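You operate a simulated robot arm through the tools that you are given. There is no shell and no other tool.

You run a simulated two-armed robot. Do the job below in one go: nothing can be reset, and whatever is moved stays where it is left.

TASK
Shut the pad carton's flaps and tape the seam.
Fine: use the tape runner and put it back. Set down upright: tape runner.

The check looks at the end state, three seconds after you hand in, the way a careful person would. Anything else that was tipped, shoved, dropped, spilled or broken makes it a failure.

THE ROBOT
Two 6-joint arms with two-finger grippers on one trunk that stands fixed in place. Base frame: the origin is at the foot of the trunk, x ahead of it, y to its left, z up. Lengths are in m, angles in rad, forces in N, time in s.
The left shoulder is at [0.03, 0.178, 1.213], the right one opposite. With the tool pointing down near the work surface each hand reaches from about 0.58 to 0.72 m from the base axis, measured 20 degrees to its own side. Payload 2.54 kg a hand.
Tool frame (each hand has its own): the origin (TCP) lies between the finger pads and is the grasp point; the fingertips stand 0.03 m ahead of it; z points along the fingers, y is the line along which they close. The gripper opens to 0.116 m; its body begins 0.095 m behind the TCP.
Orientation is that of the tool frame in the base frame, as [roll, pitch, yaw] about the fixed x, y, z axes, in that order (R = Rz(yaw) Ry(pitch) Rx(roll)). With the fingers straight down and closing along the base's y, the tool's x points along the base's -x, its y along +y and its z along -z.

THE INTERFACE
- The arms move only by the tool arm_command. It takes "left_steps", "right_steps" or both (then of equal length, played together; a hand with none holds still); each is a list of rows, each a list of 7 numbers: the shift along the tool's x, y, z in units of 25 mm (1.0 is 25 mm), then the turn, a rotation vector about the tool's x, y, z in units of 6 degrees (1.0 is 6 degrees), then the finger opening in m, from 0 to 0.116. In form: [[tx, ty, tz, wx, wy, wz, gripper], ...]. A call has 1 to 20 rows; each row shifts and turns the commanded pose from where the row before left it, along the tool's axes as they then stand. A call with a number of a shift or a turn outside -1 to 1 is refused whole. A row lasts 0.2 s, in which the tool goes at most 0.05 m and 0.15 rad; a call with a longer step from one row to the next is refused whole, and so is a gripper value outside its range. A pose out of reach is approached as far as the arm can. The call stops where the force on the tool passes 50 N (or 10 N more than at its start, if that is more) or the arm is blocked; 0.2 s more then pass. Each finger travels about 0.153 m/s and halts on what it meets, pressing with about 23 N; the grip force reading is that of the motor and also rises with nothing between the fingers. The clock runs only during rows and for 0.2 s after the last one: add rows that do not move to give the fingers time. It gives the time, the measured TCP pose, the force on the tool (base axes), the opening and the grip force at its end, in the units of the frame above (readings bear some noise), with the torque about the TCP (base axes, N m) and any sound that the robot's microphone picked up, and new pictures: "show" is both (left out), scene, wrist or none (wrist: the cameras of the hands that moved).
- Cameras (640 x 400 px; columns grow to the right, rows downward): "scene" is now at [0.0432, 0.0183, 1.9379]; the picture's right is [0.24, -0.97, 0.00], its down [-0.76, -0.18, -0.63] and it looks along [0.61, 0.15, -0.78] (base axes); focal length 312 px, centre (320, 200). "left" rides on the left gripper at [0.069, 0.015, -0.122] in its tool frame; the picture's right is [-0.22, 0.98, 0.00], its down [-0.83, -0.18, -0.53] and it looks along [-0.52, -0.12, 0.85] (tool axes); focal length 251 px, centre (320, 200). "right" rides on the right gripper at [0.069, -0.015, -0.122] in its tool frame; the picture's right is [0.21, 0.98, 0.00], its down [-0.83, 0.18, -0.53] and it looks along [-0.52, 0.11, 0.85] (tool axes); focal length 251 px, centre (320, 200). There is no depth. A picture from a camera that has moved, and an enlarged one, comes with that camera's place and axes in the base frame and with its lens. The place of the scene camera against the robot may be out by one fixed shift of up to 0.012 m in any direction.
- move_column(by): moves the trunk up (or, below 0, down) by that many m; the arms and the scene camera ride with it, the base frame stays. It gives what a move gives, with no picture.
- pan_tilt(pan, tilt): turns the head with the scene camera to pan (to the left, within 2.496 rad either way) and tilt (down, from -0.506 to 1.204), counted from straight ahead of the robot. It gives what a move gives, and a new picture of the scene camera.
- close_up(camera, box): a new picture of the part [left, top, right, bottom] of that camera's present view, enlarged. It takes no simulated time.
- sign_off(): hands the job in; it is judged then, once.

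Places have to be worked out from the pictures, the camera data and where the tool is seen. Open the grippers and draw the arms clear of the work before you hand the job in, unless the task says otherwise.

The tools are called as name(argument=value, ...) on one line, values as JSON. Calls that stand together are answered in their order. arm_command: Moves the arms, as the interface text tells. Its arguments: {"type":"object","properties":{"left_steps":{"type":"array","items":{"type":"array","items":{"type":"number"}}},"right_steps":{"type":"array","items":{"type":"array","items":{"type":"number"}}},"show":{"type":"string","enum":["both","scene","wrist","none"]}},"required":[]} The other tools are called the same way: move_column (by) moves the trunk up or down; pan_tilt (pan, tilt) turns the head that bears the scene camera; close_up (camera, box) takes an enlarged picture of a part of a camera's view; sign_off () hands the job in.

At the start:

```text
t: 0.0
left_eef_pos: [0.5376, 0.3058, 1.3996]
left_orientation: [3.142, -0.001, 3.141]
left_force: [0.2, 0.7, 0.0]
left_torque: [0.03, 0.02, 0.0]
left_finger_gap: 0.1161
left_grasp_force: 0.0
right_eef_pos: [0.4845, -0.1037, 1.3904]
right_orientation: [3.141, 0.0, 3.141]
right_force: [0.1, 0.3, -0.8]
right_torque: [0.02, 0.0, 0.01]
right_finger_gap: 0.1161
right_grasp_force: 0.1
trunk travel left (down, up): [-0.425, 0.115]
head pan, tilt (commanded): [0.239, 0.894]
```

scene: 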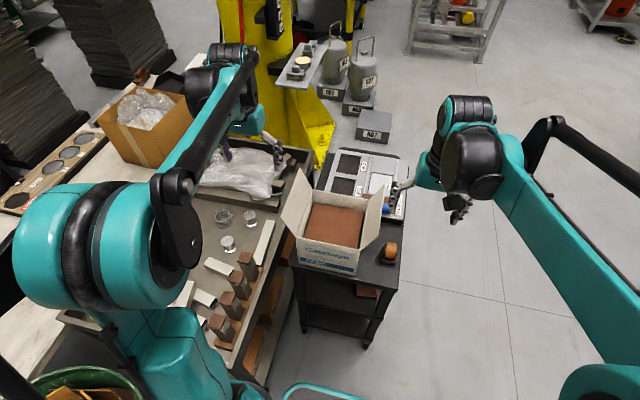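
right: 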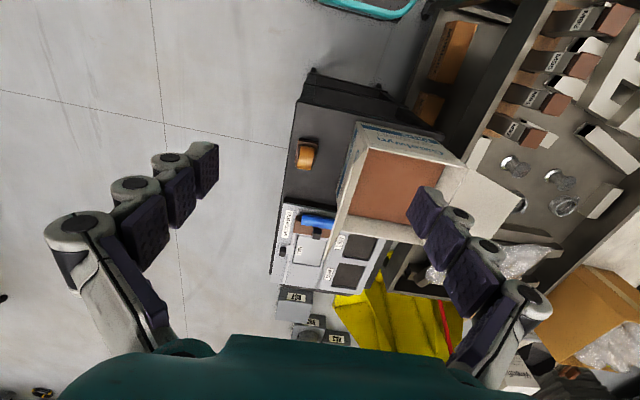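
left: 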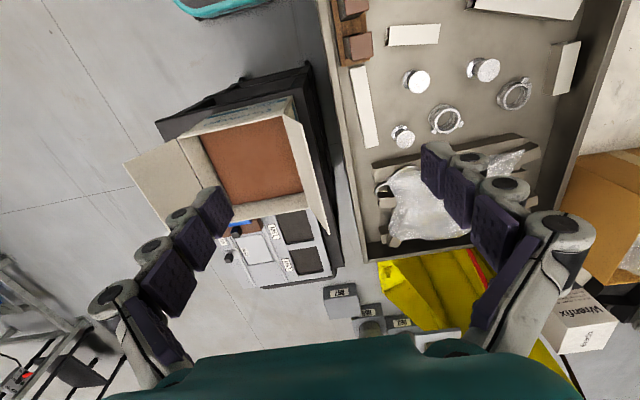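

I begin with enlarged looks at the carton, the tape runner and the surroundings before moving anything.

close_up(camera="scene", box=[260, 130, 440, 300])

close_up(camera="right", box=[250, 60, 550, 300])

close_up(camera="left", box=[110, 50, 370, 300])

```text
2.35 times, centred on (350, 215) of scene
camera zoom: at [0.0432, 0.0183, 1.9379], right [0.24, -0.97, 0.0], down [-0.76, -0.18, -0.63], along [0.61, 0.15, -0.78], focal length 735 px, centre (249, 165)
```

zoom: 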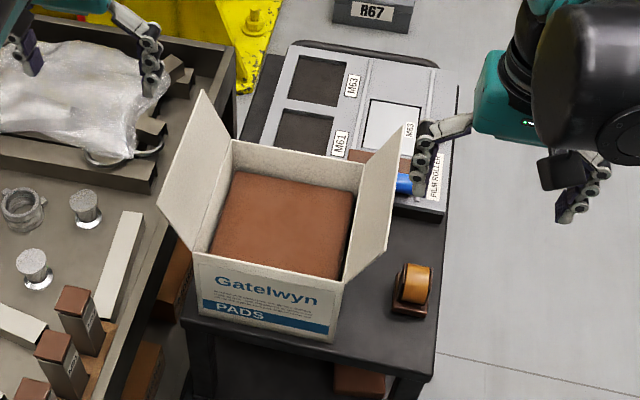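

```text
1.67 times, centred on (400, 180) of right
camera zoom: at [0.4153, -0.1188, 1.5126], right [-0.21, 0.98, 0.0], down [0.83, 0.18, 0.53], along [0.52, 0.11, -0.85], focal length 419 px, centre (187, 233)
```

zoom: 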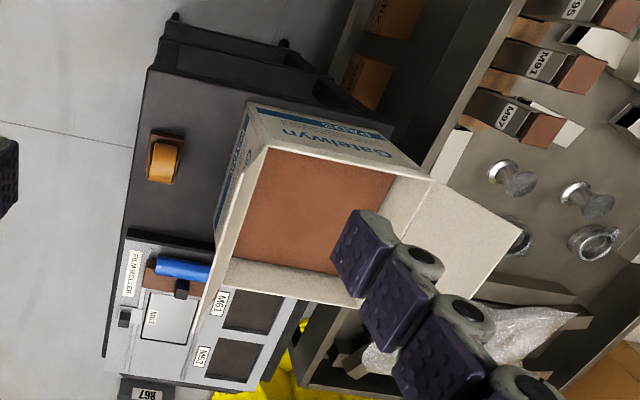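

```text
1.60 times, centred on (240, 175) of left
camera zoom: at [0.469, 0.3222, 1.5222], right [0.22, 0.98, 0.0], down [0.83, -0.18, 0.53], along [0.52, -0.12, -0.85], focal length 402 px, centre (448, 240)
```

zoom: 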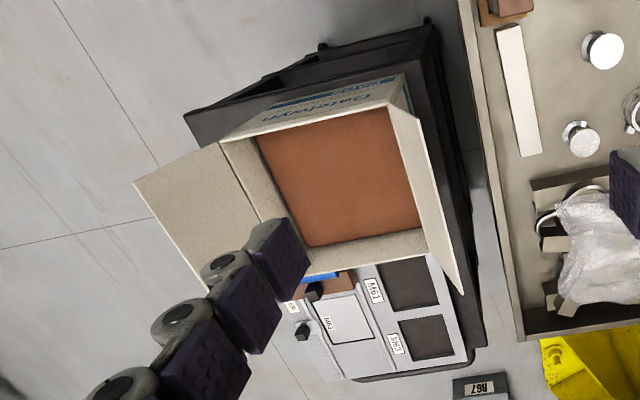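

The carton's rim works out near x 0.57–0.80, y 0.02–0.23, z about 1.03, with one flap on each y side; the tape runner stands near (0.675, -0.10) on the cart. I take tighter close-ups for accurate corners.

close_up(camera="scene", box=[270, 160, 390, 280])

close_up(camera="scene", box=[360, 225, 420, 265])

close_up(camera="right", box=[280, 125, 340, 185])

close_up(camera="left", box=[115, 80, 345, 240])

```text
3.33 times, centred on (330, 220) of scene
camera zoom: at [0.0432, 0.0183, 1.9379], right [0.24, -0.97, 0.0], down [-0.76, -0.18, -0.63], along [0.61, 0.15, -0.78], focal length 1042 px, centre (287, 133)
```

zoom: 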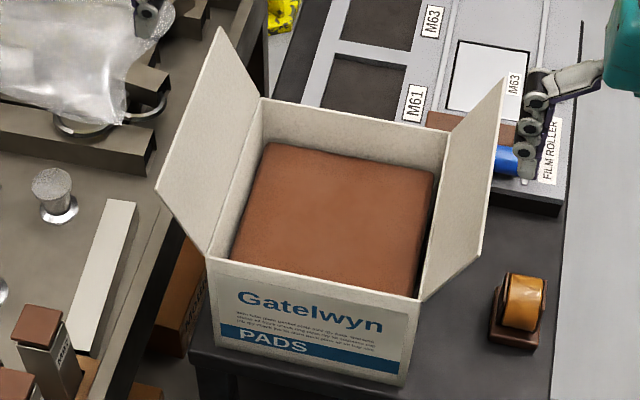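

```text
10.00 times, centred on (390, 245) of scene
camera zoom: at [0.0432, 0.0183, 1.9379], right [0.24, -0.97, 0.0], down [-0.76, -0.18, -0.63], along [0.61, 0.15, -0.78], focal length 3125 px, centre (-380, -250)
```

zoom: 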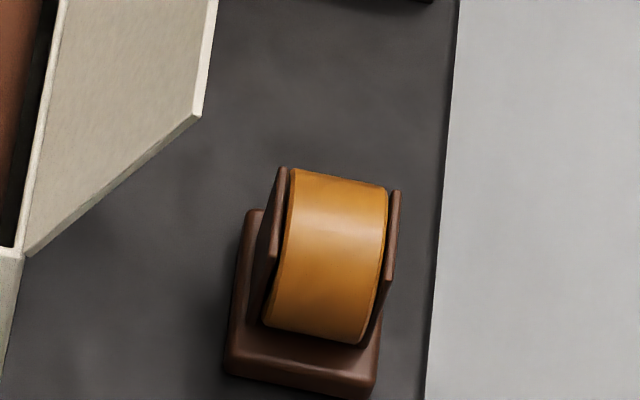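

```text
6.67 times, centred on (310, 155) of right
camera zoom: at [0.4153, -0.1188, 1.5126], right [-0.21, 0.98, 0.0], down [0.83, 0.18, 0.53], along [0.52, 0.11, -0.85], focal length 1676 px, centre (387, 500)
```

zoom: 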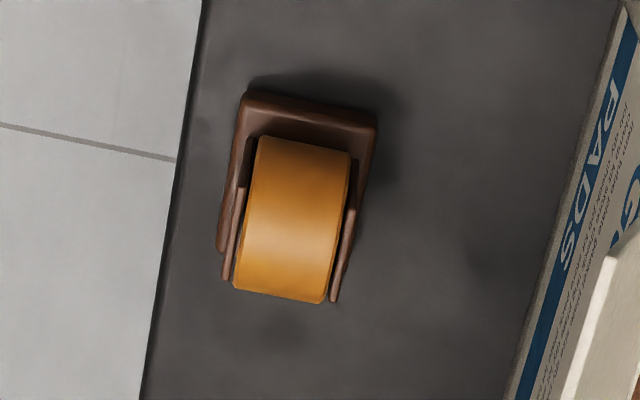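

```text
2.50 times, centred on (230, 160) of left
camera zoom: at [0.469, 0.3222, 1.5222], right [0.22, 0.98, 0.0], down [0.83, -0.18, 0.53], along [0.52, -0.12, -0.85], focal length 629 px, centre (545, 300)
```

zoom: 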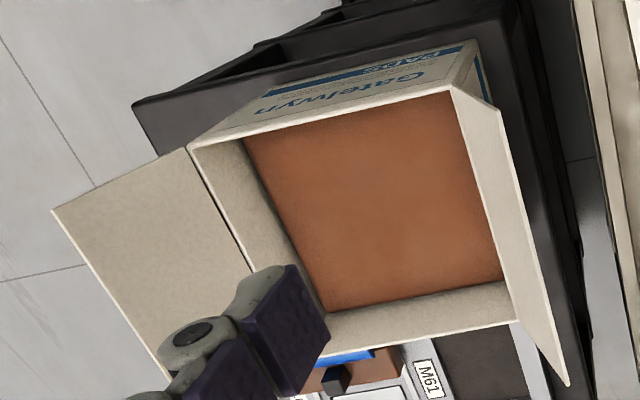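

The runner is a plate about 0.055 x 0.07 m with a roll of about 0.03 m radius, centred near (0.676, -0.101) on a top at z about 0.85. The left flap leans out to about (y 0.273, z 1.13), so I close the left gripper and bring it to a waiting place outside that flap.

arm_command(left_steps=[[-0.95, 0.25, 1, 0, 0, 0, 0], [-0.95, 0.25, 1, 0, 0, 0, 0], [-0.95, 0.25, 1, 0, 0, 0, 0], [-0.95, 0.25, 1, 0, 0, 0, 0], [-0.95, 0.25, 1, 0, 0, 0, 0], [-0.95, 0.25, 1, 0, 0, 0, 0], [0, 0, 0, 0, 0, 0, 0]])

```text
t: 1.6
left_eef_pos: [0.6797, 0.3437, 1.2476]
left_orientation: [-3.142, 0.0, -3.141]
left_force: [0.2, -0.3, 1.0]
left_torque: [0.02, 0.01, 0.02]
left_finger_gap: 0.0001
left_grasp_force: 22.8
right_eef_pos: [0.4844, -0.1047, 1.3897]
right_orientation: [-3.142, -0.001, 3.141]
right_force: [-0.3, -0.7, -0.1]
right_torque: [0.02, -0.03, -0.03]
right_finger_gap: 0.116
right_grasp_force: 0.0
trunk travel left (down, up): [-0.425, 0.115]
head pan, tilt (commanded): [0.239, 0.894]
camera scene: at [0.042, 0.0177, 1.938], right [0.24, -0.97, 0.0], down [-0.76, -0.18, -0.63], along [0.61, 0.15, -0.78], focal length 312 px, centre (320, 200)
camera left: at [0.6109, 0.3605, 1.37], right [0.22, 0.98, 0.0], down [0.83, -0.18, 0.53], along [0.52, -0.11, -0.85], focal length 251 px, centre (320, 200)
```

scene: 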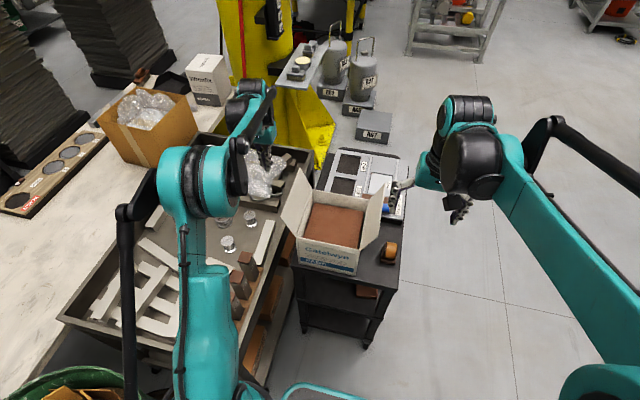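
left: 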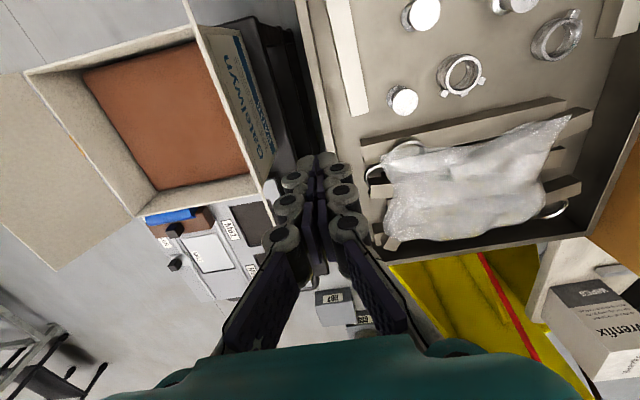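

The closed fingers are about 0.04 m wide in y. I lower beside the flap so the fingertips are at z about 1.09, then push it inward toward vertical.

arm_command(left_steps=[[0, 0, 1, 0, 0, 0, 0], [0, 0, 1, 0, 0, 0, 0], [0, 0, 1, 0, 0, 0, 0], [0, 0, 1, 0, 0, 0, 0], [0, 0, 1, 0, 0, 0, 0], [0, -0.7, 0, 0, 0, 0, 0], [0, -0.7, 0, 0, 0, 0, 0], [0, -0.7, 0, 0, 0, 0, 0], [0, -0.7, 0, 0, 0, 0, 0], [0, -0.7, 0, 0, 0, 0, 0]])

```text
t: 3.8
left_eef_pos: [0.6805, 0.2562, 1.1267]
left_orientation: [-3.141, 0.0, -3.14]
left_force: [0.4, -0.5, -0.5]
left_torque: [0.01, 0.01, -0.02]
left_finger_gap: 0.0
left_grasp_force: 22.2
right_eef_pos: [0.484, -0.1041, 1.3913]
right_orientation: [-3.141, -0.001, 3.141]
right_force: [-0.9, 0.5, -0.2]
right_torque: [0.01, 0.01, -0.01]
right_finger_gap: 0.116
right_grasp_force: 0.2
trunk travel left (down, up): [-0.425, 0.115]
head pan, tilt (commanded): [0.239, 0.894]
camera scene: at [0.0434, 0.0175, 1.9379], right [0.24, -0.97, 0.0], down [-0.76, -0.18, -0.63], along [0.61, 0.15, -0.78], focal length 312 px, centre (320, 200)
camera left: at [0.612, 0.271, 1.248], right [0.22, 0.98, 0.0], down [0.83, -0.18, 0.53], along [0.52, -0.11, -0.85], focal length 251 px, centre (320, 200)
```

scene: 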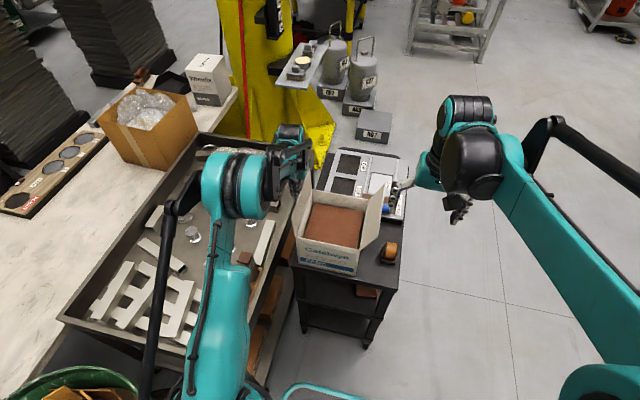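
left: 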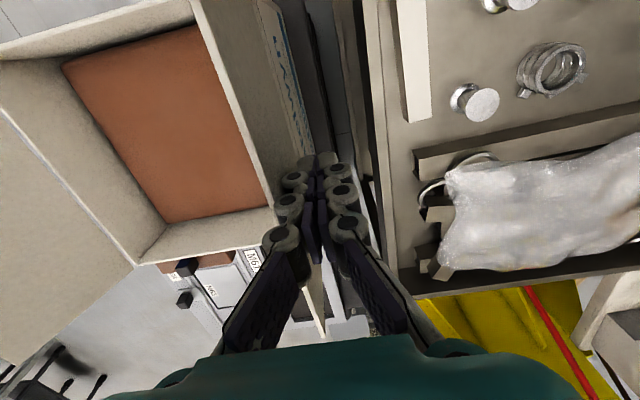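

The push force is tiny; I check the flap's state in a close-up before sweeping it over.

close_up(camera="scene", box=[260, 150, 400, 260])

close_up(camera="left", box=[140, 60, 460, 380])

```text
3.64 times, centred on (330, 205) of scene
camera zoom: at [0.0434, 0.0175, 1.9379], right [0.24, -0.97, 0.0], down [-0.76, -0.18, -0.63], along [0.61, 0.15, -0.78], focal length 1136 px, centre (284, 182)
```

zoom: 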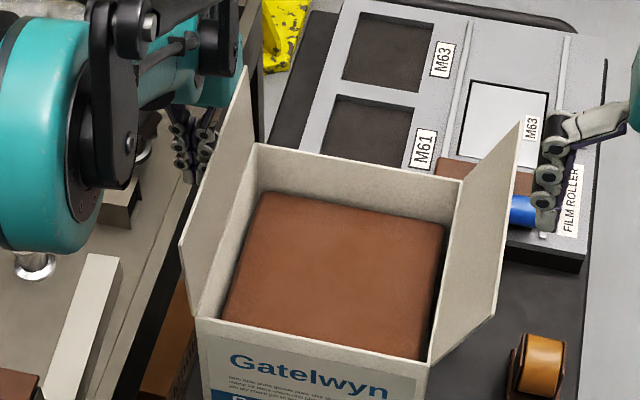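

```text
1.25 times, centred on (300, 220) of left
camera zoom: at [0.612, 0.271, 1.248], right [0.22, 0.98, 0.0], down [0.83, -0.18, 0.53], along [0.52, -0.11, -0.85], focal length 314 px, centre (345, 175)
```

zoom: 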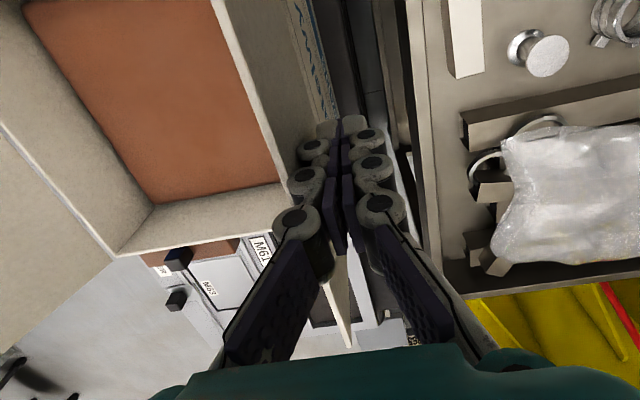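

The flap follows the finger and is now about vertical. I sweep along an arc about its hinge at (y 0.226, z 1.03) to fold it in.

arm_command(left_steps=[[0, -0.59, -0.115, 0, 0, 0, 0], [0, -0.59, -0.115, 0, 0, 0, 0], [0, -0.72, 0.3, 0, 0, 0, 0], [0, -0.62, 0.48, 0, 0, 0, 0], [0, -0.48, 0.62, 0, 0, 0, 0]])

```text
t: 5.0
left_eef_pos: [0.6792, 0.1804, 1.0954]
left_orientation: [-3.141, -0.001, -3.142]
left_force: [0.7, 0.6, -0.2]
left_torque: [0.0, 0.0, -0.04]
left_finger_gap: 0.0
left_grasp_force: 23.1
right_eef_pos: [0.486, -0.1034, 1.3901]
right_orientation: [-3.141, 0.0, -3.141]
right_force: [-0.4, -0.1, -0.3]
right_torque: [-0.02, 0.0, -0.03]
right_finger_gap: 0.1161
right_grasp_force: 0.0
trunk travel left (down, up): [-0.425, 0.115]
head pan, tilt (commanded): [0.239, 0.894]
camera scene: at [0.0438, 0.018, 1.9379], right [0.24, -0.97, 0.0], down [-0.76, -0.18, -0.63], along [0.61, 0.15, -0.78], focal length 312 px, centre (320, 200)
camera left: at [0.6107, 0.1971, 1.2167], right [0.22, 0.98, 0.0], down [0.83, -0.18, 0.53], along [0.52, -0.11, -0.85], focal length 251 px, centre (320, 200)
```

scene: 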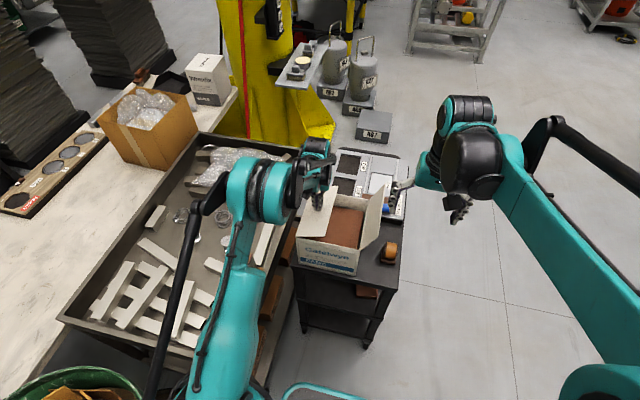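
left: 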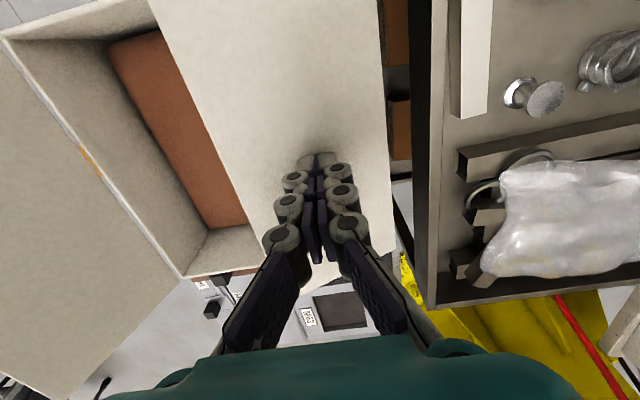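

The left flap folds easily. I continue down along the arc until it lies flat.

arm_command(left_steps=[[0, -0.3, 0.72, 0, 0, 0, 0], [0, -0.09, 0.5, 0, 0, 0, 0], [0, 0, 0.16, 0, 0, 0, 0]])

close_up(camera="scene", box=[260, 150, 400, 260])

```text
t: 5.7
left_eef_pos: [0.6794, 0.172, 1.0695]
left_orientation: [3.14, 0.004, 3.142]
left_force: [-5.8, -0.2, 28.2]
left_torque: [0.03, 0.19, 0.07]
left_finger_gap: 0.006
left_grasp_force: 23.1
right_eef_pos: [0.4822, -0.1042, 1.3919]
right_orientation: [-3.141, 0.001, 3.141]
right_force: [0.9, 0.4, 0.0]
right_torque: [0.0, 0.02, -0.02]
right_finger_gap: 0.1159
right_grasp_force: 0.1
trunk travel left (down, up): [-0.425, 0.115]
head pan, tilt (commanded): [0.239, 0.894]
stopped in row 3 (left hand): the force on the tool passed its limit at 56 N (the readings are from after the stop); the commanded pose is now the measured one
camera scene: at [0.0401, 0.0178, 1.9382], right [0.24, -0.97, 0.0], down [-0.76, -0.18, -0.63], along [0.61, 0.15, -0.78], focal length 312 px, centre (320, 200)
camera left: at [0.6107, 0.1873, 1.1922], right [0.21, 0.98, 0.0], down [0.82, -0.18, 0.54], along [0.52, -0.11, -0.84], focal length 251 px, centre (320, 200)
```

scene: 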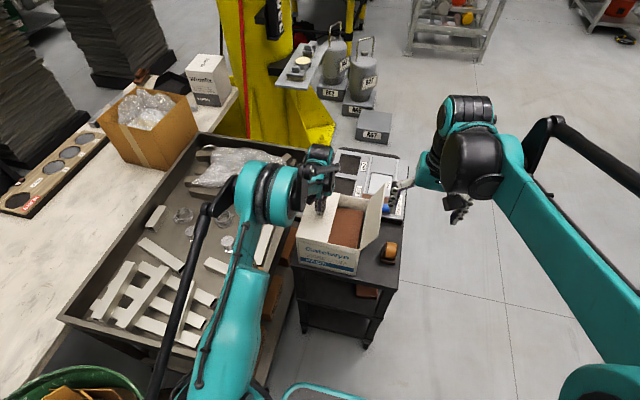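
left: 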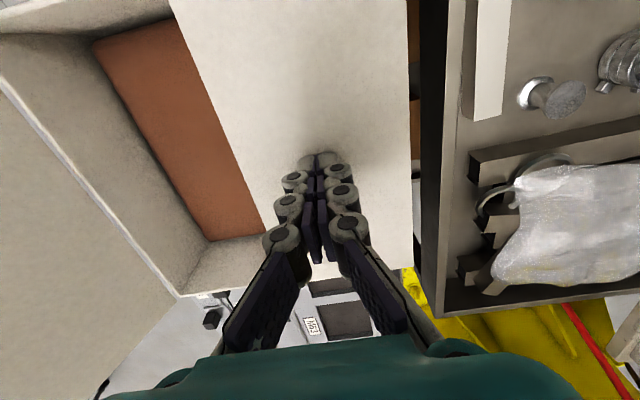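

```text
3.64 times, centred on (330, 205) of scene
camera zoom: at [0.0401, 0.0178, 1.9382], right [0.24, -0.97, 0.0], down [-0.76, -0.18, -0.63], along [0.61, 0.15, -0.78], focal length 1136 px, centre (284, 182)
```

zoom: 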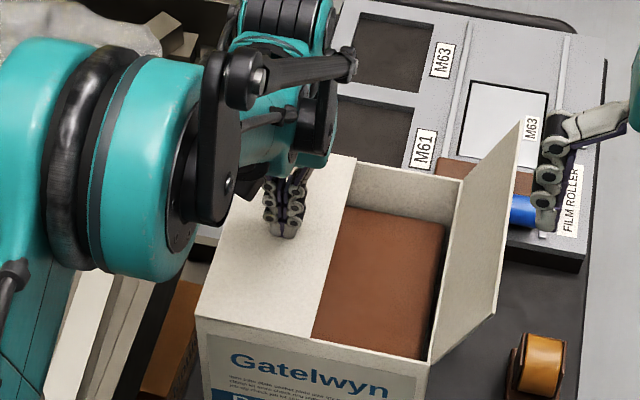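

The flap is flat with its top at z about 1.04, and I pressed a bit too hard. I lift the hand by about 2.5 cm to see whether the flap stays down or springs.

arm_command(left_steps=[[0, 0, -0.3, 0, 0, 0, 0], [0, 0, -0.4, 0, 0, 0, 0], [0, 0, -0.5, 0, 0, 0, 0], [0, 0, -0.5, 0, 0, 0, 0], [0, 0, 0, 0, 0, 0, 0], [0, 0, 0, 0, 0, 0, 0]])

close_up(camera="scene", box=[260, 150, 400, 260])

```text
t: 7.0
left_eef_pos: [0.6829, 0.1722, 1.1107]
left_orientation: [3.14, 0.004, 3.14]
left_force: [-0.7, -0.4, 0.3]
left_torque: [0.02, -0.03, -0.03]
left_finger_gap: 0.0002
left_grasp_force: 22.8
right_eef_pos: [0.4847, -0.1036, 1.3902]
right_orientation: [-3.141, 0.002, 3.14]
right_force: [0.2, -0.4, -0.1]
right_torque: [0.03, -0.01, 0.01]
right_finger_gap: 0.1159
right_grasp_force: 0.1
trunk travel left (down, up): [-0.425, 0.115]
head pan, tilt (commanded): [0.239, 0.894]
camera scene: at [0.0435, 0.0183, 1.9379], right [0.24, -0.97, 0.0], down [-0.76, -0.18, -0.63], along [0.61, 0.15, -0.78], focal length 312 px, centre (320, 200)
camera left: at [0.613, 0.1872, 1.2316], right [0.21, 0.98, 0.0], down [0.82, -0.18, 0.54], along [0.52, -0.11, -0.84], focal length 251 px, centre (320, 200)
```

scene: 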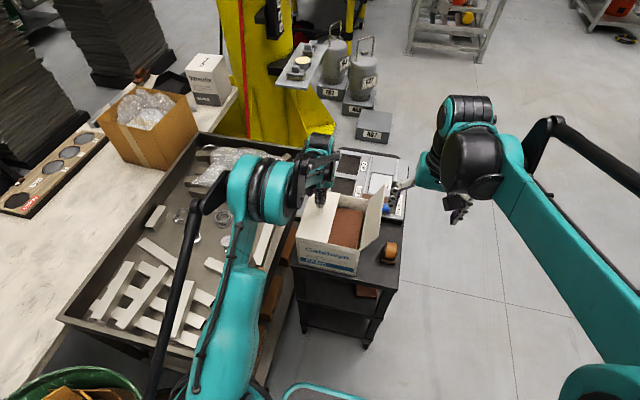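
left: 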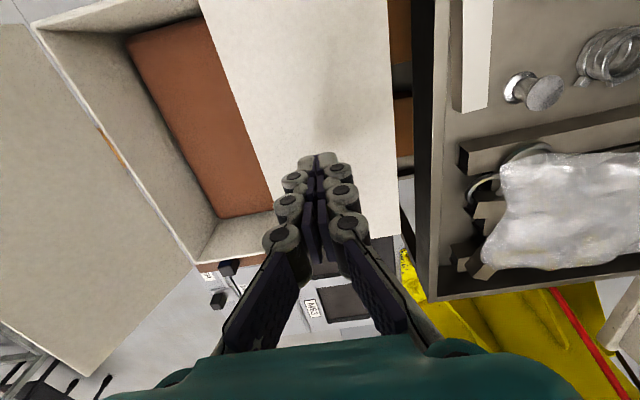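

```text
3.64 times, centred on (330, 205) of scene
camera zoom: at [0.0435, 0.0183, 1.9379], right [0.24, -0.97, 0.0], down [-0.76, -0.18, -0.63], along [0.61, 0.15, -0.78], focal length 1136 px, centre (284, 182)
```

zoom: 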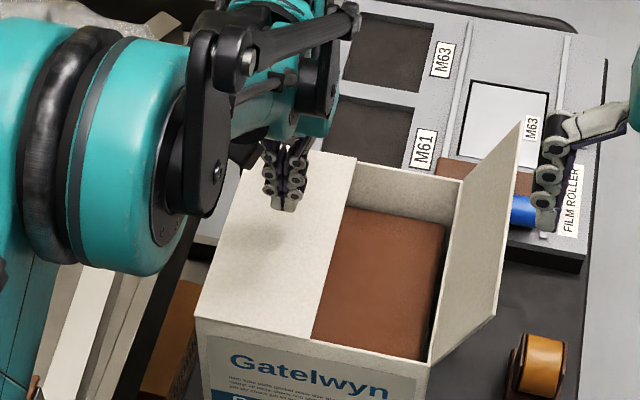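

The left flap stays shut by itself; the seam line will be at y about 0.123. I draw the left hand away up-left and bring the right hand, closed, outside the right flap.

arm_command(left_steps=[[0, 0, -1, 0, 0, 0, 0], [0, 0, -1, 0, 0, 0, 0], [0, 0, -1, 0, 0, 0, 0], [0, 0, -1, 0, 0, 0, 0], [0.8, 1, -0.6, 0, 0, 0, 0], [0.8, 1, -0.6, 0, 0, 0, 0], [0.8, 1, -0.6, 0, 0, 0, 0], [0.8, 1, -0.6, 0, 0, 0, 0], [0.8, 1, -0.6, 0, 0, 0, 0], [0.8, 1, -0.6, 0, 0, 0, 0]], right_steps=[[-0.78, 0, 0.56, 0, 0, 0, 0], [-0.78, 0, 0.56, 0, 0, 0, 0], [-0.78, 0, 0.56, 0, 0, 0, 0], [-0.78, 0, 0.56, 0, 0, 0, 0], [-0.78, 0, 0.56, 0, 0, 0, 0], [-0.78, 0, 0.56, 0, 0, 0, 0], [-0.78, 0, 0.56, 0, 0, 0, 0], [-0.78, 0, 0.56, 0, 0, 0, 0], [-0.78, 0, 0.56, 0, 0, 0, 0], [-0.78, 0, 0.56, 0, 0, 0, 0]])

close_up(camera="scene", box=[260, 150, 400, 260])

```text
t: 9.2
left_eef_pos: [0.5616, 0.3227, 1.2994]
left_orientation: [3.14, 0.004, 3.141]
left_force: [-0.6, 0.0, 0.0]
left_torque: [-0.04, 0.0, -0.02]
left_finger_gap: 0.0
left_grasp_force: 23.1
right_eef_pos: [0.6814, -0.1009, 1.2506]
right_orientation: [3.14, 0.0, -3.141]
right_force: [0.6, -0.4, -0.4]
right_torque: [-0.03, 0.01, 0.0]
right_finger_gap: 0.0
right_grasp_force: 22.7
trunk travel left (down, up): [-0.425, 0.115]
head pan, tilt (commanded): [0.239, 0.894]
camera scene: at [0.0434, 0.0193, 1.9379], right [0.24, -0.97, 0.0], down [-0.76, -0.18, -0.63], along [0.61, 0.15, -0.78], focal length 312 px, centre (320, 200)
camera right: at [0.613, -0.117, 1.3726], right [-0.21, 0.98, 0.0], down [0.83, 0.18, 0.53], along [0.52, 0.11, -0.85], focal length 251 px, centre (320, 200)
camera left: at [0.4926, 0.3388, 1.422], right [0.22, 0.98, 0.0], down [0.82, -0.18, 0.54], along [0.52, -0.11, -0.84], focal length 251 px, centre (320, 200)
```

scene: 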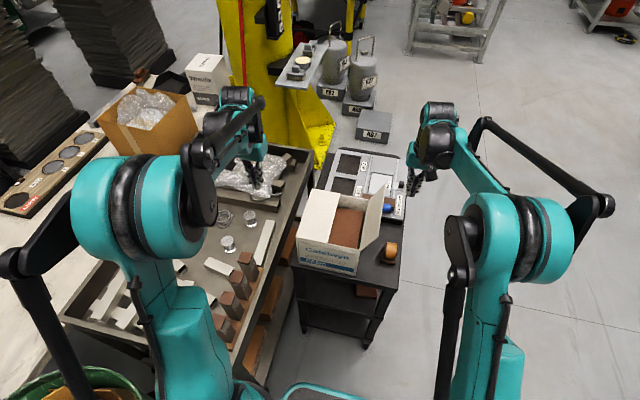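
right: 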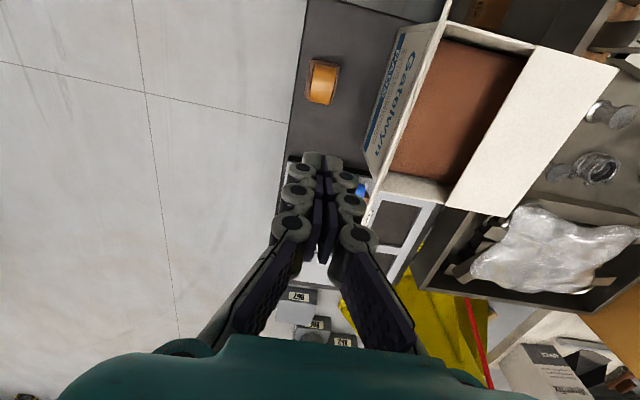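
left: 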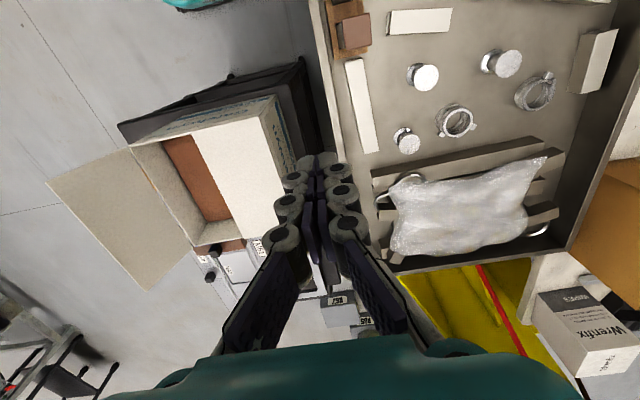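

```text
3.64 times, centred on (330, 205) of scene
camera zoom: at [0.0434, 0.0193, 1.9379], right [0.24, -0.97, 0.0], down [-0.76, -0.18, -0.63], along [0.61, 0.15, -0.78], focal length 1136 px, centre (284, 182)
```

zoom: 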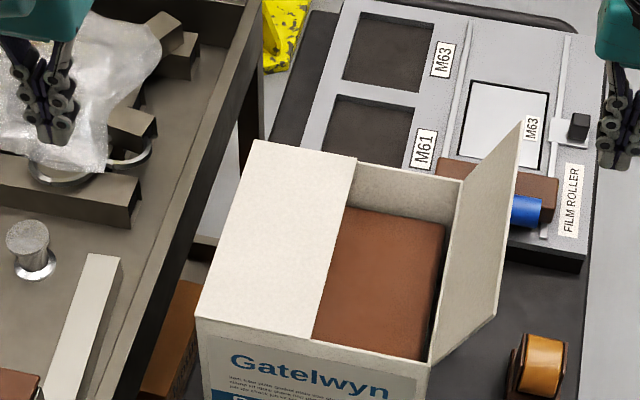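

The left flap remains flat. Now the mirror motion with the right hand: lower outside the right flap, push it up and over along the arc.

arm_command(right_steps=[[0, 0, 1, 0, 0, 0, 0], [0, 0, 1, 0, 0, 0, 0], [0, 0, 1, 0, 0, 0, 0], [0, 0, 1, 0, 0, 0, 0], [0, 0, 1, 0, 0, 0, 0], [0, 0.7, 0, 0, 0, 0, 0], [0, 0.7, 0, 0, 0, 0, 0], [0, 0.7, 0, 0, 0, 0, 0], [0, 0.7, 0, 0, 0, 0, 0], [0, 0.7, 0, 0, 0, 0, 0], [0, 0.59, -0.115, 0, 0, 0, 0], [0, 0.59, -0.115, 0, 0, 0, 0], [0, 0.72, 0.3, 0, 0, 0, 0], [0, 0.62, 0.48, 0, 0, 0, 0], [0, 0.48, 0.62, 0, 0, 0, 0]])

close_up(camera="scene", box=[260, 150, 400, 260])

```text
t: 12.4
left_eef_pos: [0.5629, 0.3229, 1.2992]
left_orientation: [3.139, 0.003, -3.141]
left_force: [0.0, -0.1, -1.0]
left_torque: [-0.02, -0.02, -0.03]
left_finger_gap: 0.0001
left_grasp_force: 23.3
right_eef_pos: [0.6814, 0.0592, 1.0947]
right_orientation: [-3.142, 0.0, -3.141]
right_force: [-0.2, 0.7, 0.3]
right_torque: [-0.01, 0.03, 0.0]
right_finger_gap: 0.0
right_grasp_force: 23.2
trunk travel left (down, up): [-0.425, 0.115]
head pan, tilt (commanded): [0.239, 0.894]
camera scene: at [0.0439, 0.0188, 1.9379], right [0.24, -0.97, 0.0], down [-0.76, -0.18, -0.63], along [0.61, 0.15, -0.78], focal length 312 px, centre (320, 200)
camera right: at [0.6118, 0.0443, 1.2175], right [-0.21, 0.98, 0.0], down [0.83, 0.18, 0.53], along [0.52, 0.11, -0.85], focal length 251 px, centre (320, 200)
```

scene: 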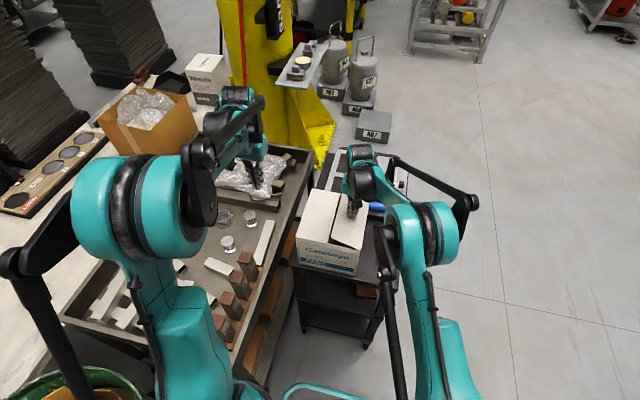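
right: 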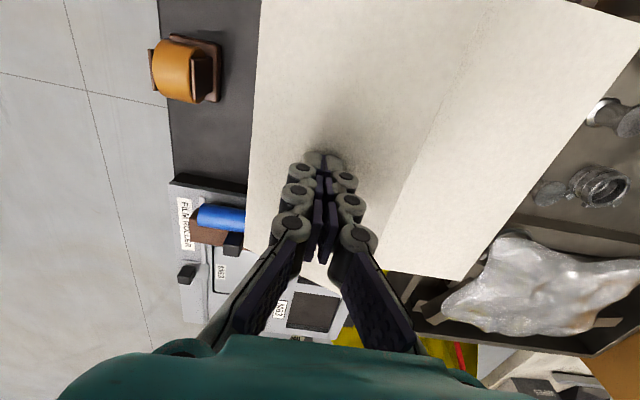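

```text
3.64 times, centred on (330, 205) of scene
camera zoom: at [0.0439, 0.0188, 1.9379], right [0.24, -0.97, 0.0], down [-0.76, -0.18, -0.63], along [0.61, 0.15, -0.78], focal length 1136 px, centre (284, 182)
```

zoom: 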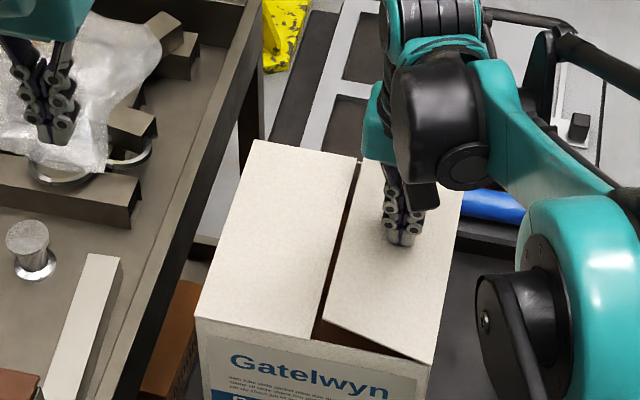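

The right flap is about 30° from flat. I finish the arc gently and stop just at contact height.

arm_command(right_steps=[[0, 0.3, 0.6, 0, 0, 0, 0], [0, 0.09, 0.3, 0, 0, 0, 0], [0, 0, 0.1, 0, 0, 0, 0], [0, 0, 0, 0, 0, 0, 0], [0, 0, -0.3, 0, 0, 0, 0], [0, 0, -0.6, 0, 0, 0, 0], [0, 0, -1, 0, 0, 0, 0], [0, 0, 0, 0, 0, 0, 0]])

close_up(camera="scene", box=[260, 150, 400, 260])

```text
t: 14.2
left_eef_pos: [0.5627, 0.3221, 1.3]
left_orientation: [3.14, 0.004, 3.14]
left_force: [0.5, 0.8, 0.4]
left_torque: [-0.02, 0.01, 0.03]
left_finger_gap: 0.0
left_grasp_force: 22.4
right_eef_pos: [0.6796, 0.0675, 1.1198]
right_orientation: [3.141, 0.0, 3.141]
right_force: [0.1, -0.3, 0.3]
right_torque: [0.0, 0.0, 0.04]
right_finger_gap: 0.0
right_grasp_force: 23.4
trunk travel left (down, up): [-0.425, 0.115]
head pan, tilt (commanded): [0.239, 0.894]
camera scene: at [0.0439, 0.0184, 1.9379], right [0.24, -0.97, 0.0], down [-0.76, -0.18, -0.63], along [0.61, 0.15, -0.78], focal length 312 px, centre (320, 200)
camera right: at [0.6098, 0.0527, 1.2415], right [-0.21, 0.98, 0.0], down [0.83, 0.18, 0.53], along [0.52, 0.11, -0.85], focal length 251 px, centre (320, 200)
```

scene: 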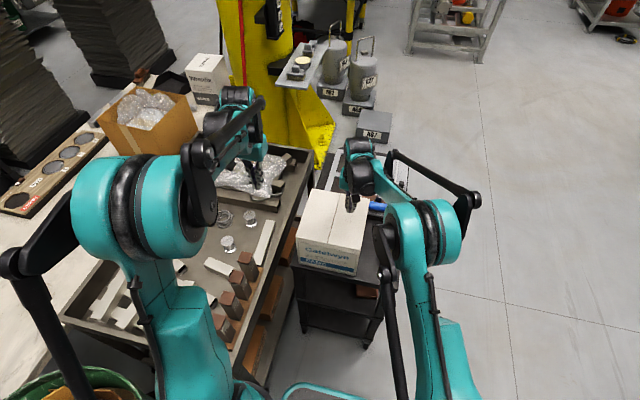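
right: 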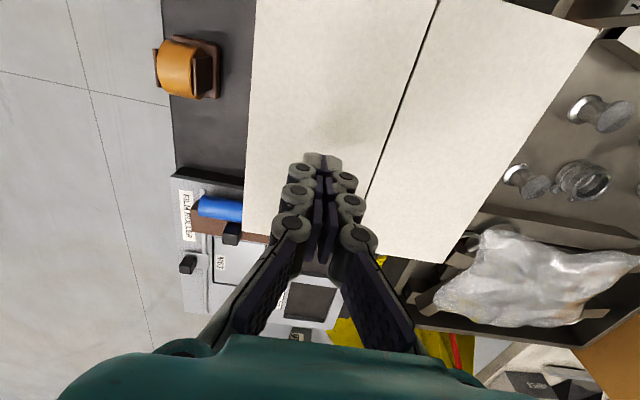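

```text
3.64 times, centred on (330, 205) of scene
camera zoom: at [0.0439, 0.0184, 1.9379], right [0.24, -0.97, 0.0], down [-0.76, -0.18, -0.63], along [0.61, 0.15, -0.78], focal length 1136 px, centre (284, 182)
```

zoom: 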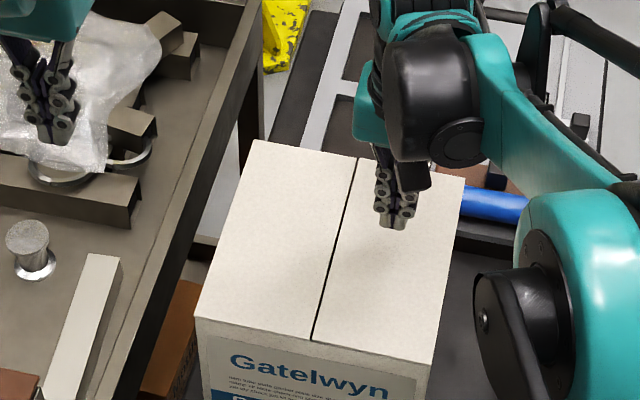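

Both flaps now lie flat and stay shut; the seam runs along x at y about 0.12, z about 1.04. Before fetching the runner I test whether the right hand, pointing straight down, can reach the far end of the seam at x = 0.80.

arm_command(right_steps=[[0, 0, -1, 0, 0, 0, 0], [0, 0, -1, 0, 0, 0, 0], [-0.96, 0.42, 0, 0, 0, 0, 0], [-0.96, 0.42, 0, 0, 0, 0, 0], [-0.96, 0.42, 0, 0, 0, 0, 0], [-0.96, 0.42, 0, 0, 0, 0, 0], [-0.96, 0.42, 0, 0, 0, 0, 0], [0, 0, 0, 0, 0, 0, 0]])

```text
t: 16.1
left_eef_pos: [0.5624, 0.3222, 1.2998]
left_orientation: [3.141, 0.003, -3.14]
left_force: [-0.3, 0.1, 0.1]
left_torque: [-0.01, -0.01, -0.01]
left_finger_gap: 0.0
left_grasp_force: 23.0
right_eef_pos: [0.756, 0.1048, 1.1685]
right_orientation: [3.141, 0.002, 3.14]
right_force: [0.9, 0.0, 0.7]
right_torque: [-0.02, 0.02, 0.01]
right_finger_gap: 0.0
right_grasp_force: 22.6
right hand out of reach, approached as far as the arm can: row 6, 7
trunk travel left (down, up): [-0.425, 0.115]
head pan, tilt (commanded): [0.239, 0.894]
camera scene: at [0.0443, 0.0185, 1.9379], right [0.24, -0.97, 0.0], down [-0.76, -0.18, -0.63], along [0.61, 0.15, -0.78], focal length 312 px, centre (320, 200)
camera right: at [0.6866, 0.0889, 1.2909], right [-0.21, 0.98, 0.0], down [0.83, 0.18, 0.54], along [0.52, 0.11, -0.84], focal length 251 px, centre (320, 200)
```

scene: 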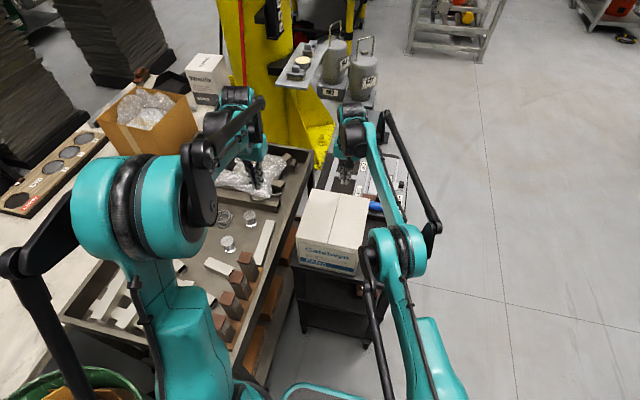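
right: 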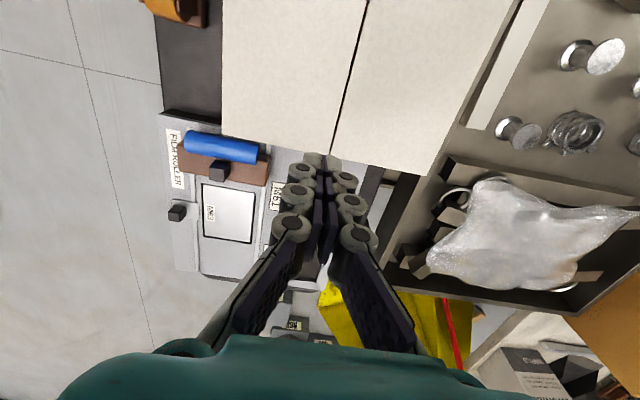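

Straight down, the right hand stops at about x 0.756, so I will grip the runner with the tool tilted forward to reach the far end. I now go over toward the runner with the gripper opening and inspect it closely.

arm_command(right_steps=[[0.7, -1, 0, 0, 0, 0, 0.05], [0.7, -1, 0, 0, 0, 0, 0.05], [0.7, -1, 0, 0, 0, 0, 0.05], [0.7, -1, 0, 0, 0, 0, 0.1], [0.7, -1, 0, 0, 0, 0, 0.1], [0.7, -1, 0, 0, 0, 0, 0.1], [0.7, -1, 0, 0, 0, 0, 0.1], [0.7, -1, 0, 0, 0, 0, 0.1], [0, 0, 1, 0, 0, 0, 0.1], [0, 0, 1, 0, 0, 0, 0.1], [0, 0, 1, 0, 0, 0, 0.1], [0, 0, 0, 0, 0, 0, 0.1]])

```text
t: 18.6
left_eef_pos: [0.5615, 0.3222, 1.2996]
left_orientation: [3.14, 0.003, 3.141]
left_force: [0.3, -0.5, -0.8]
left_torque: [0.0, 0.03, 0.0]
left_finger_gap: 0.0
left_grasp_force: 22.9
right_eef_pos: [0.6144, -0.0975, 1.0928]
right_orientation: [-3.14, 0.0, 3.142]
right_force: [0.0, 0.1, 0.1]
right_torque: [-0.03, 0.01, -0.01]
right_finger_gap: 0.1001
right_grasp_force: 0.0
trunk travel left (down, up): [-0.425, 0.115]
head pan, tilt (commanded): [0.239, 0.894]
camera scene: at [0.0433, 0.0187, 1.9379], right [0.24, -0.97, 0.0], down [-0.76, -0.18, -0.63], along [0.61, 0.15, -0.78], focal length 312 px, centre (320, 200)
camera right: at [0.5446, -0.1132, 1.216], right [-0.21, 0.98, 0.0], down [0.83, 0.18, 0.53], along [0.52, 0.11, -0.85], focal length 251 px, centre (320, 200)
```

scene: 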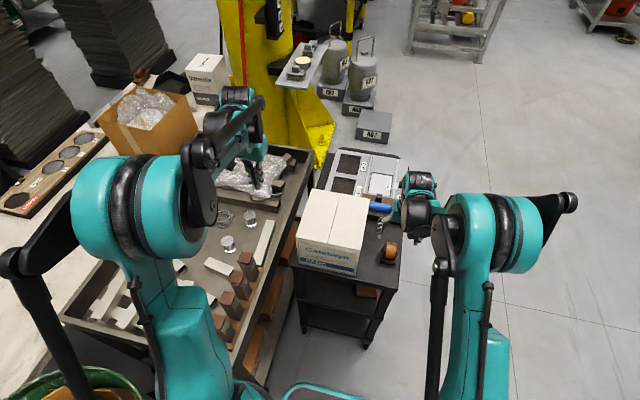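
right: 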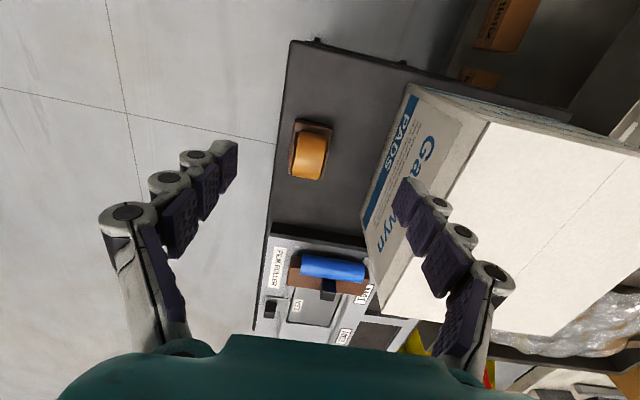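

The runner shows where predicted. I enlarge it for shape and height details.

close_up(camera="right", box=[270, 105, 350, 195])

close_up(camera="scene", box=[370, 230, 410, 275])

close_up(camera="right", box=[250, 30, 460, 270])

```text
4.44 times, centred on (310, 150) of right
camera zoom: at [0.5446, -0.1132, 1.216], right [-0.21, 0.98, 0.0], down [0.83, 0.18, 0.53], along [0.52, 0.11, -0.85], focal length 1118 px, centre (364, 422)
```

zoom: 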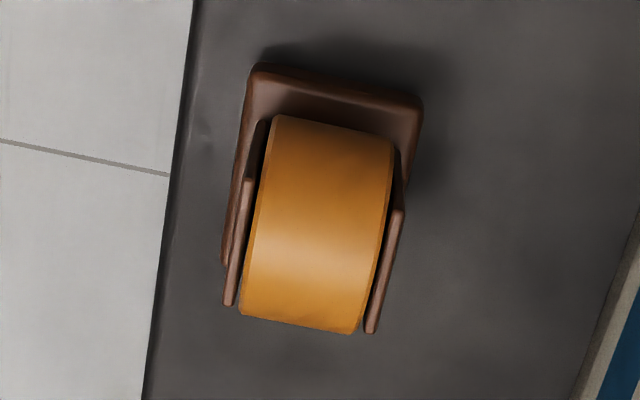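

```text
8.89 times, centred on (390, 252) of scene
camera zoom: at [0.0433, 0.0187, 1.9379], right [0.24, -0.97, 0.0], down [-0.76, -0.18, -0.63], along [0.61, 0.15, -0.78], focal length 2778 px, centre (-302, -267)
```

zoom: 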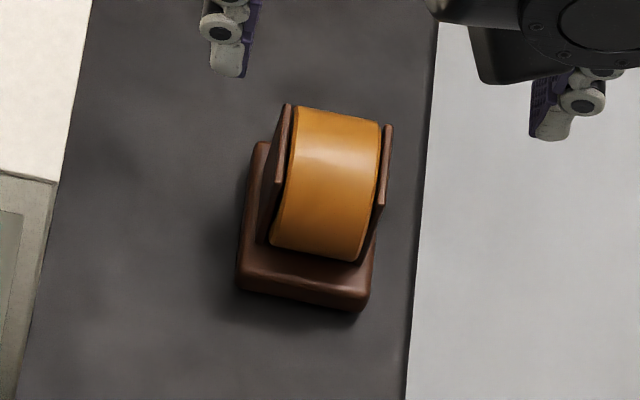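

```text
1.67 times, centred on (355, 150) of right
camera zoom: at [0.5446, -0.1132, 1.216], right [-0.21, 0.98, 0.0], down [0.83, 0.18, 0.53], along [0.52, 0.11, -0.85], focal length 419 px, centre (262, 283)
```

zoom: 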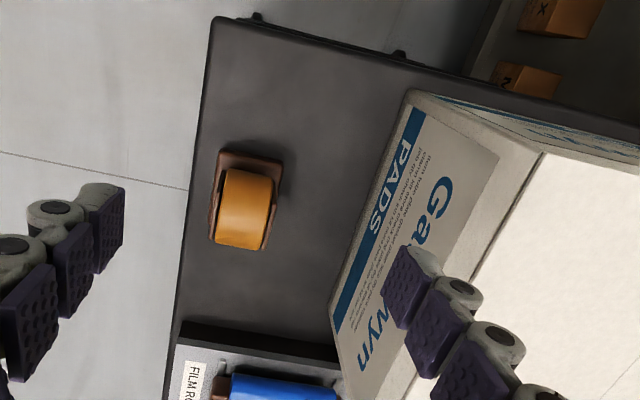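

The runner's plate spans x 0.640–0.71, y -0.127 to -0.074, with cheeks about 0.045 m across around a roll centred near (0.676, -0.1006, 0.894). I tilt the right hand forward 25° and come down to a place just above it.

arm_command(right_steps=[[0, 0, 0, 0, -0.8333, 0, 0.085], [0, 0, 0, 0, -0.8333, 0, 0.085], [0, 0, 0, 0, -0.8333, 0, 0.085], [0, 0, 0, 0, -0.8333, 0, 0.085], [0, 0, 0, 0, -0.8333, 0, 0.085], [-0.25, -0.035, 0.92, 0, 0, 0, 0.085], [-0.25, -0.035, 0.92, 0, 0, 0, 0.085], [-0.25, -0.035, 0.92, 0, 0, 0, 0.085], [-0.25, -0.035, 0.92, 0, 0, 0, 0.085], [0, 0, 0, 0, 0, 0, 0.085]])

close_up(camera="right", box=[200, 60, 440, 210])

```text
t: 20.9
left_eef_pos: [0.5612, 0.3223, 1.3009]
left_orientation: [3.141, 0.005, -3.14]
left_force: [-0.1, 0.1, 0.8]
left_torque: [0.0, -0.05, 0.01]
left_finger_gap: 0.0
left_grasp_force: 23.1
right_eef_pos: [0.675, -0.101, 1.0216]
right_orientation: [3.141, 0.436, -3.14]
right_force: [0.1, -0.3, -0.7]
right_torque: [0.01, 0.0, -0.03]
right_finger_gap: 0.0848
right_grasp_force: 0.1
trunk travel left (down, up): [-0.425, 0.115]
head pan, tilt (commanded): [0.239, 0.894]
camera scene: at [0.0421, 0.0184, 1.938], right [0.24, -0.97, 0.0], down [-0.76, -0.18, -0.63], along [0.61, 0.15, -0.78], focal length 312 px, centre (320, 200)
camera right: at [0.5605, -0.1153, 1.1029], right [-0.19, 0.98, -0.09], down [0.52, 0.18, 0.83], along [0.83, 0.11, -0.55], focal length 251 px, centre (320, 200)
```

scene: 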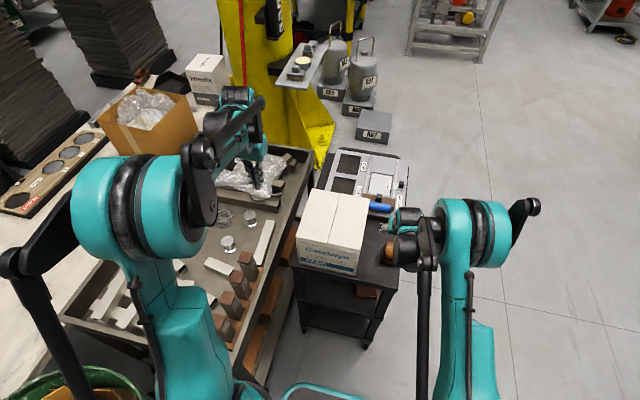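
right: 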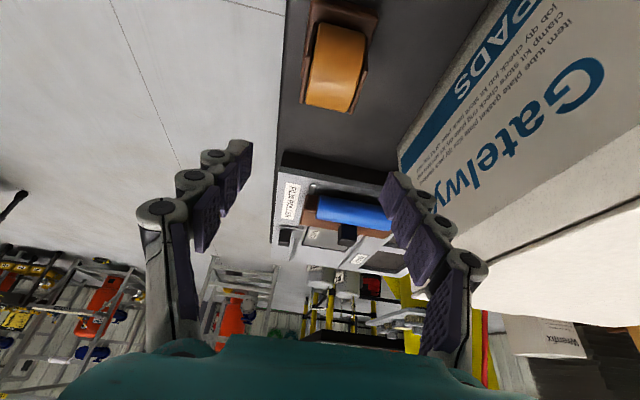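

```text
2.67 times, centred on (320, 135) of right
camera zoom: at [0.5605, -0.1153, 1.1029], right [-0.19, 0.98, -0.09], down [0.52, 0.18, 0.83], along [0.83, 0.11, -0.55], focal length 670 px, centre (320, 373)
```

zoom: 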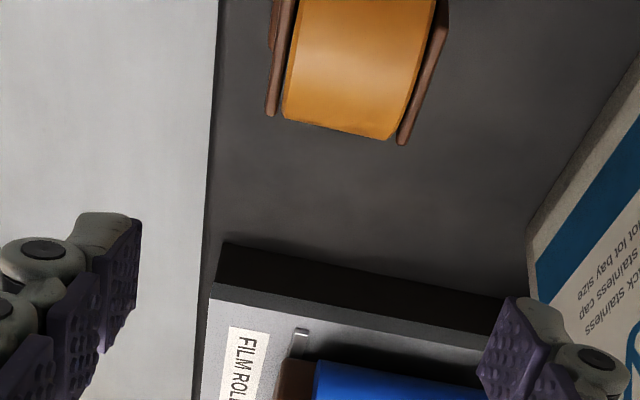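

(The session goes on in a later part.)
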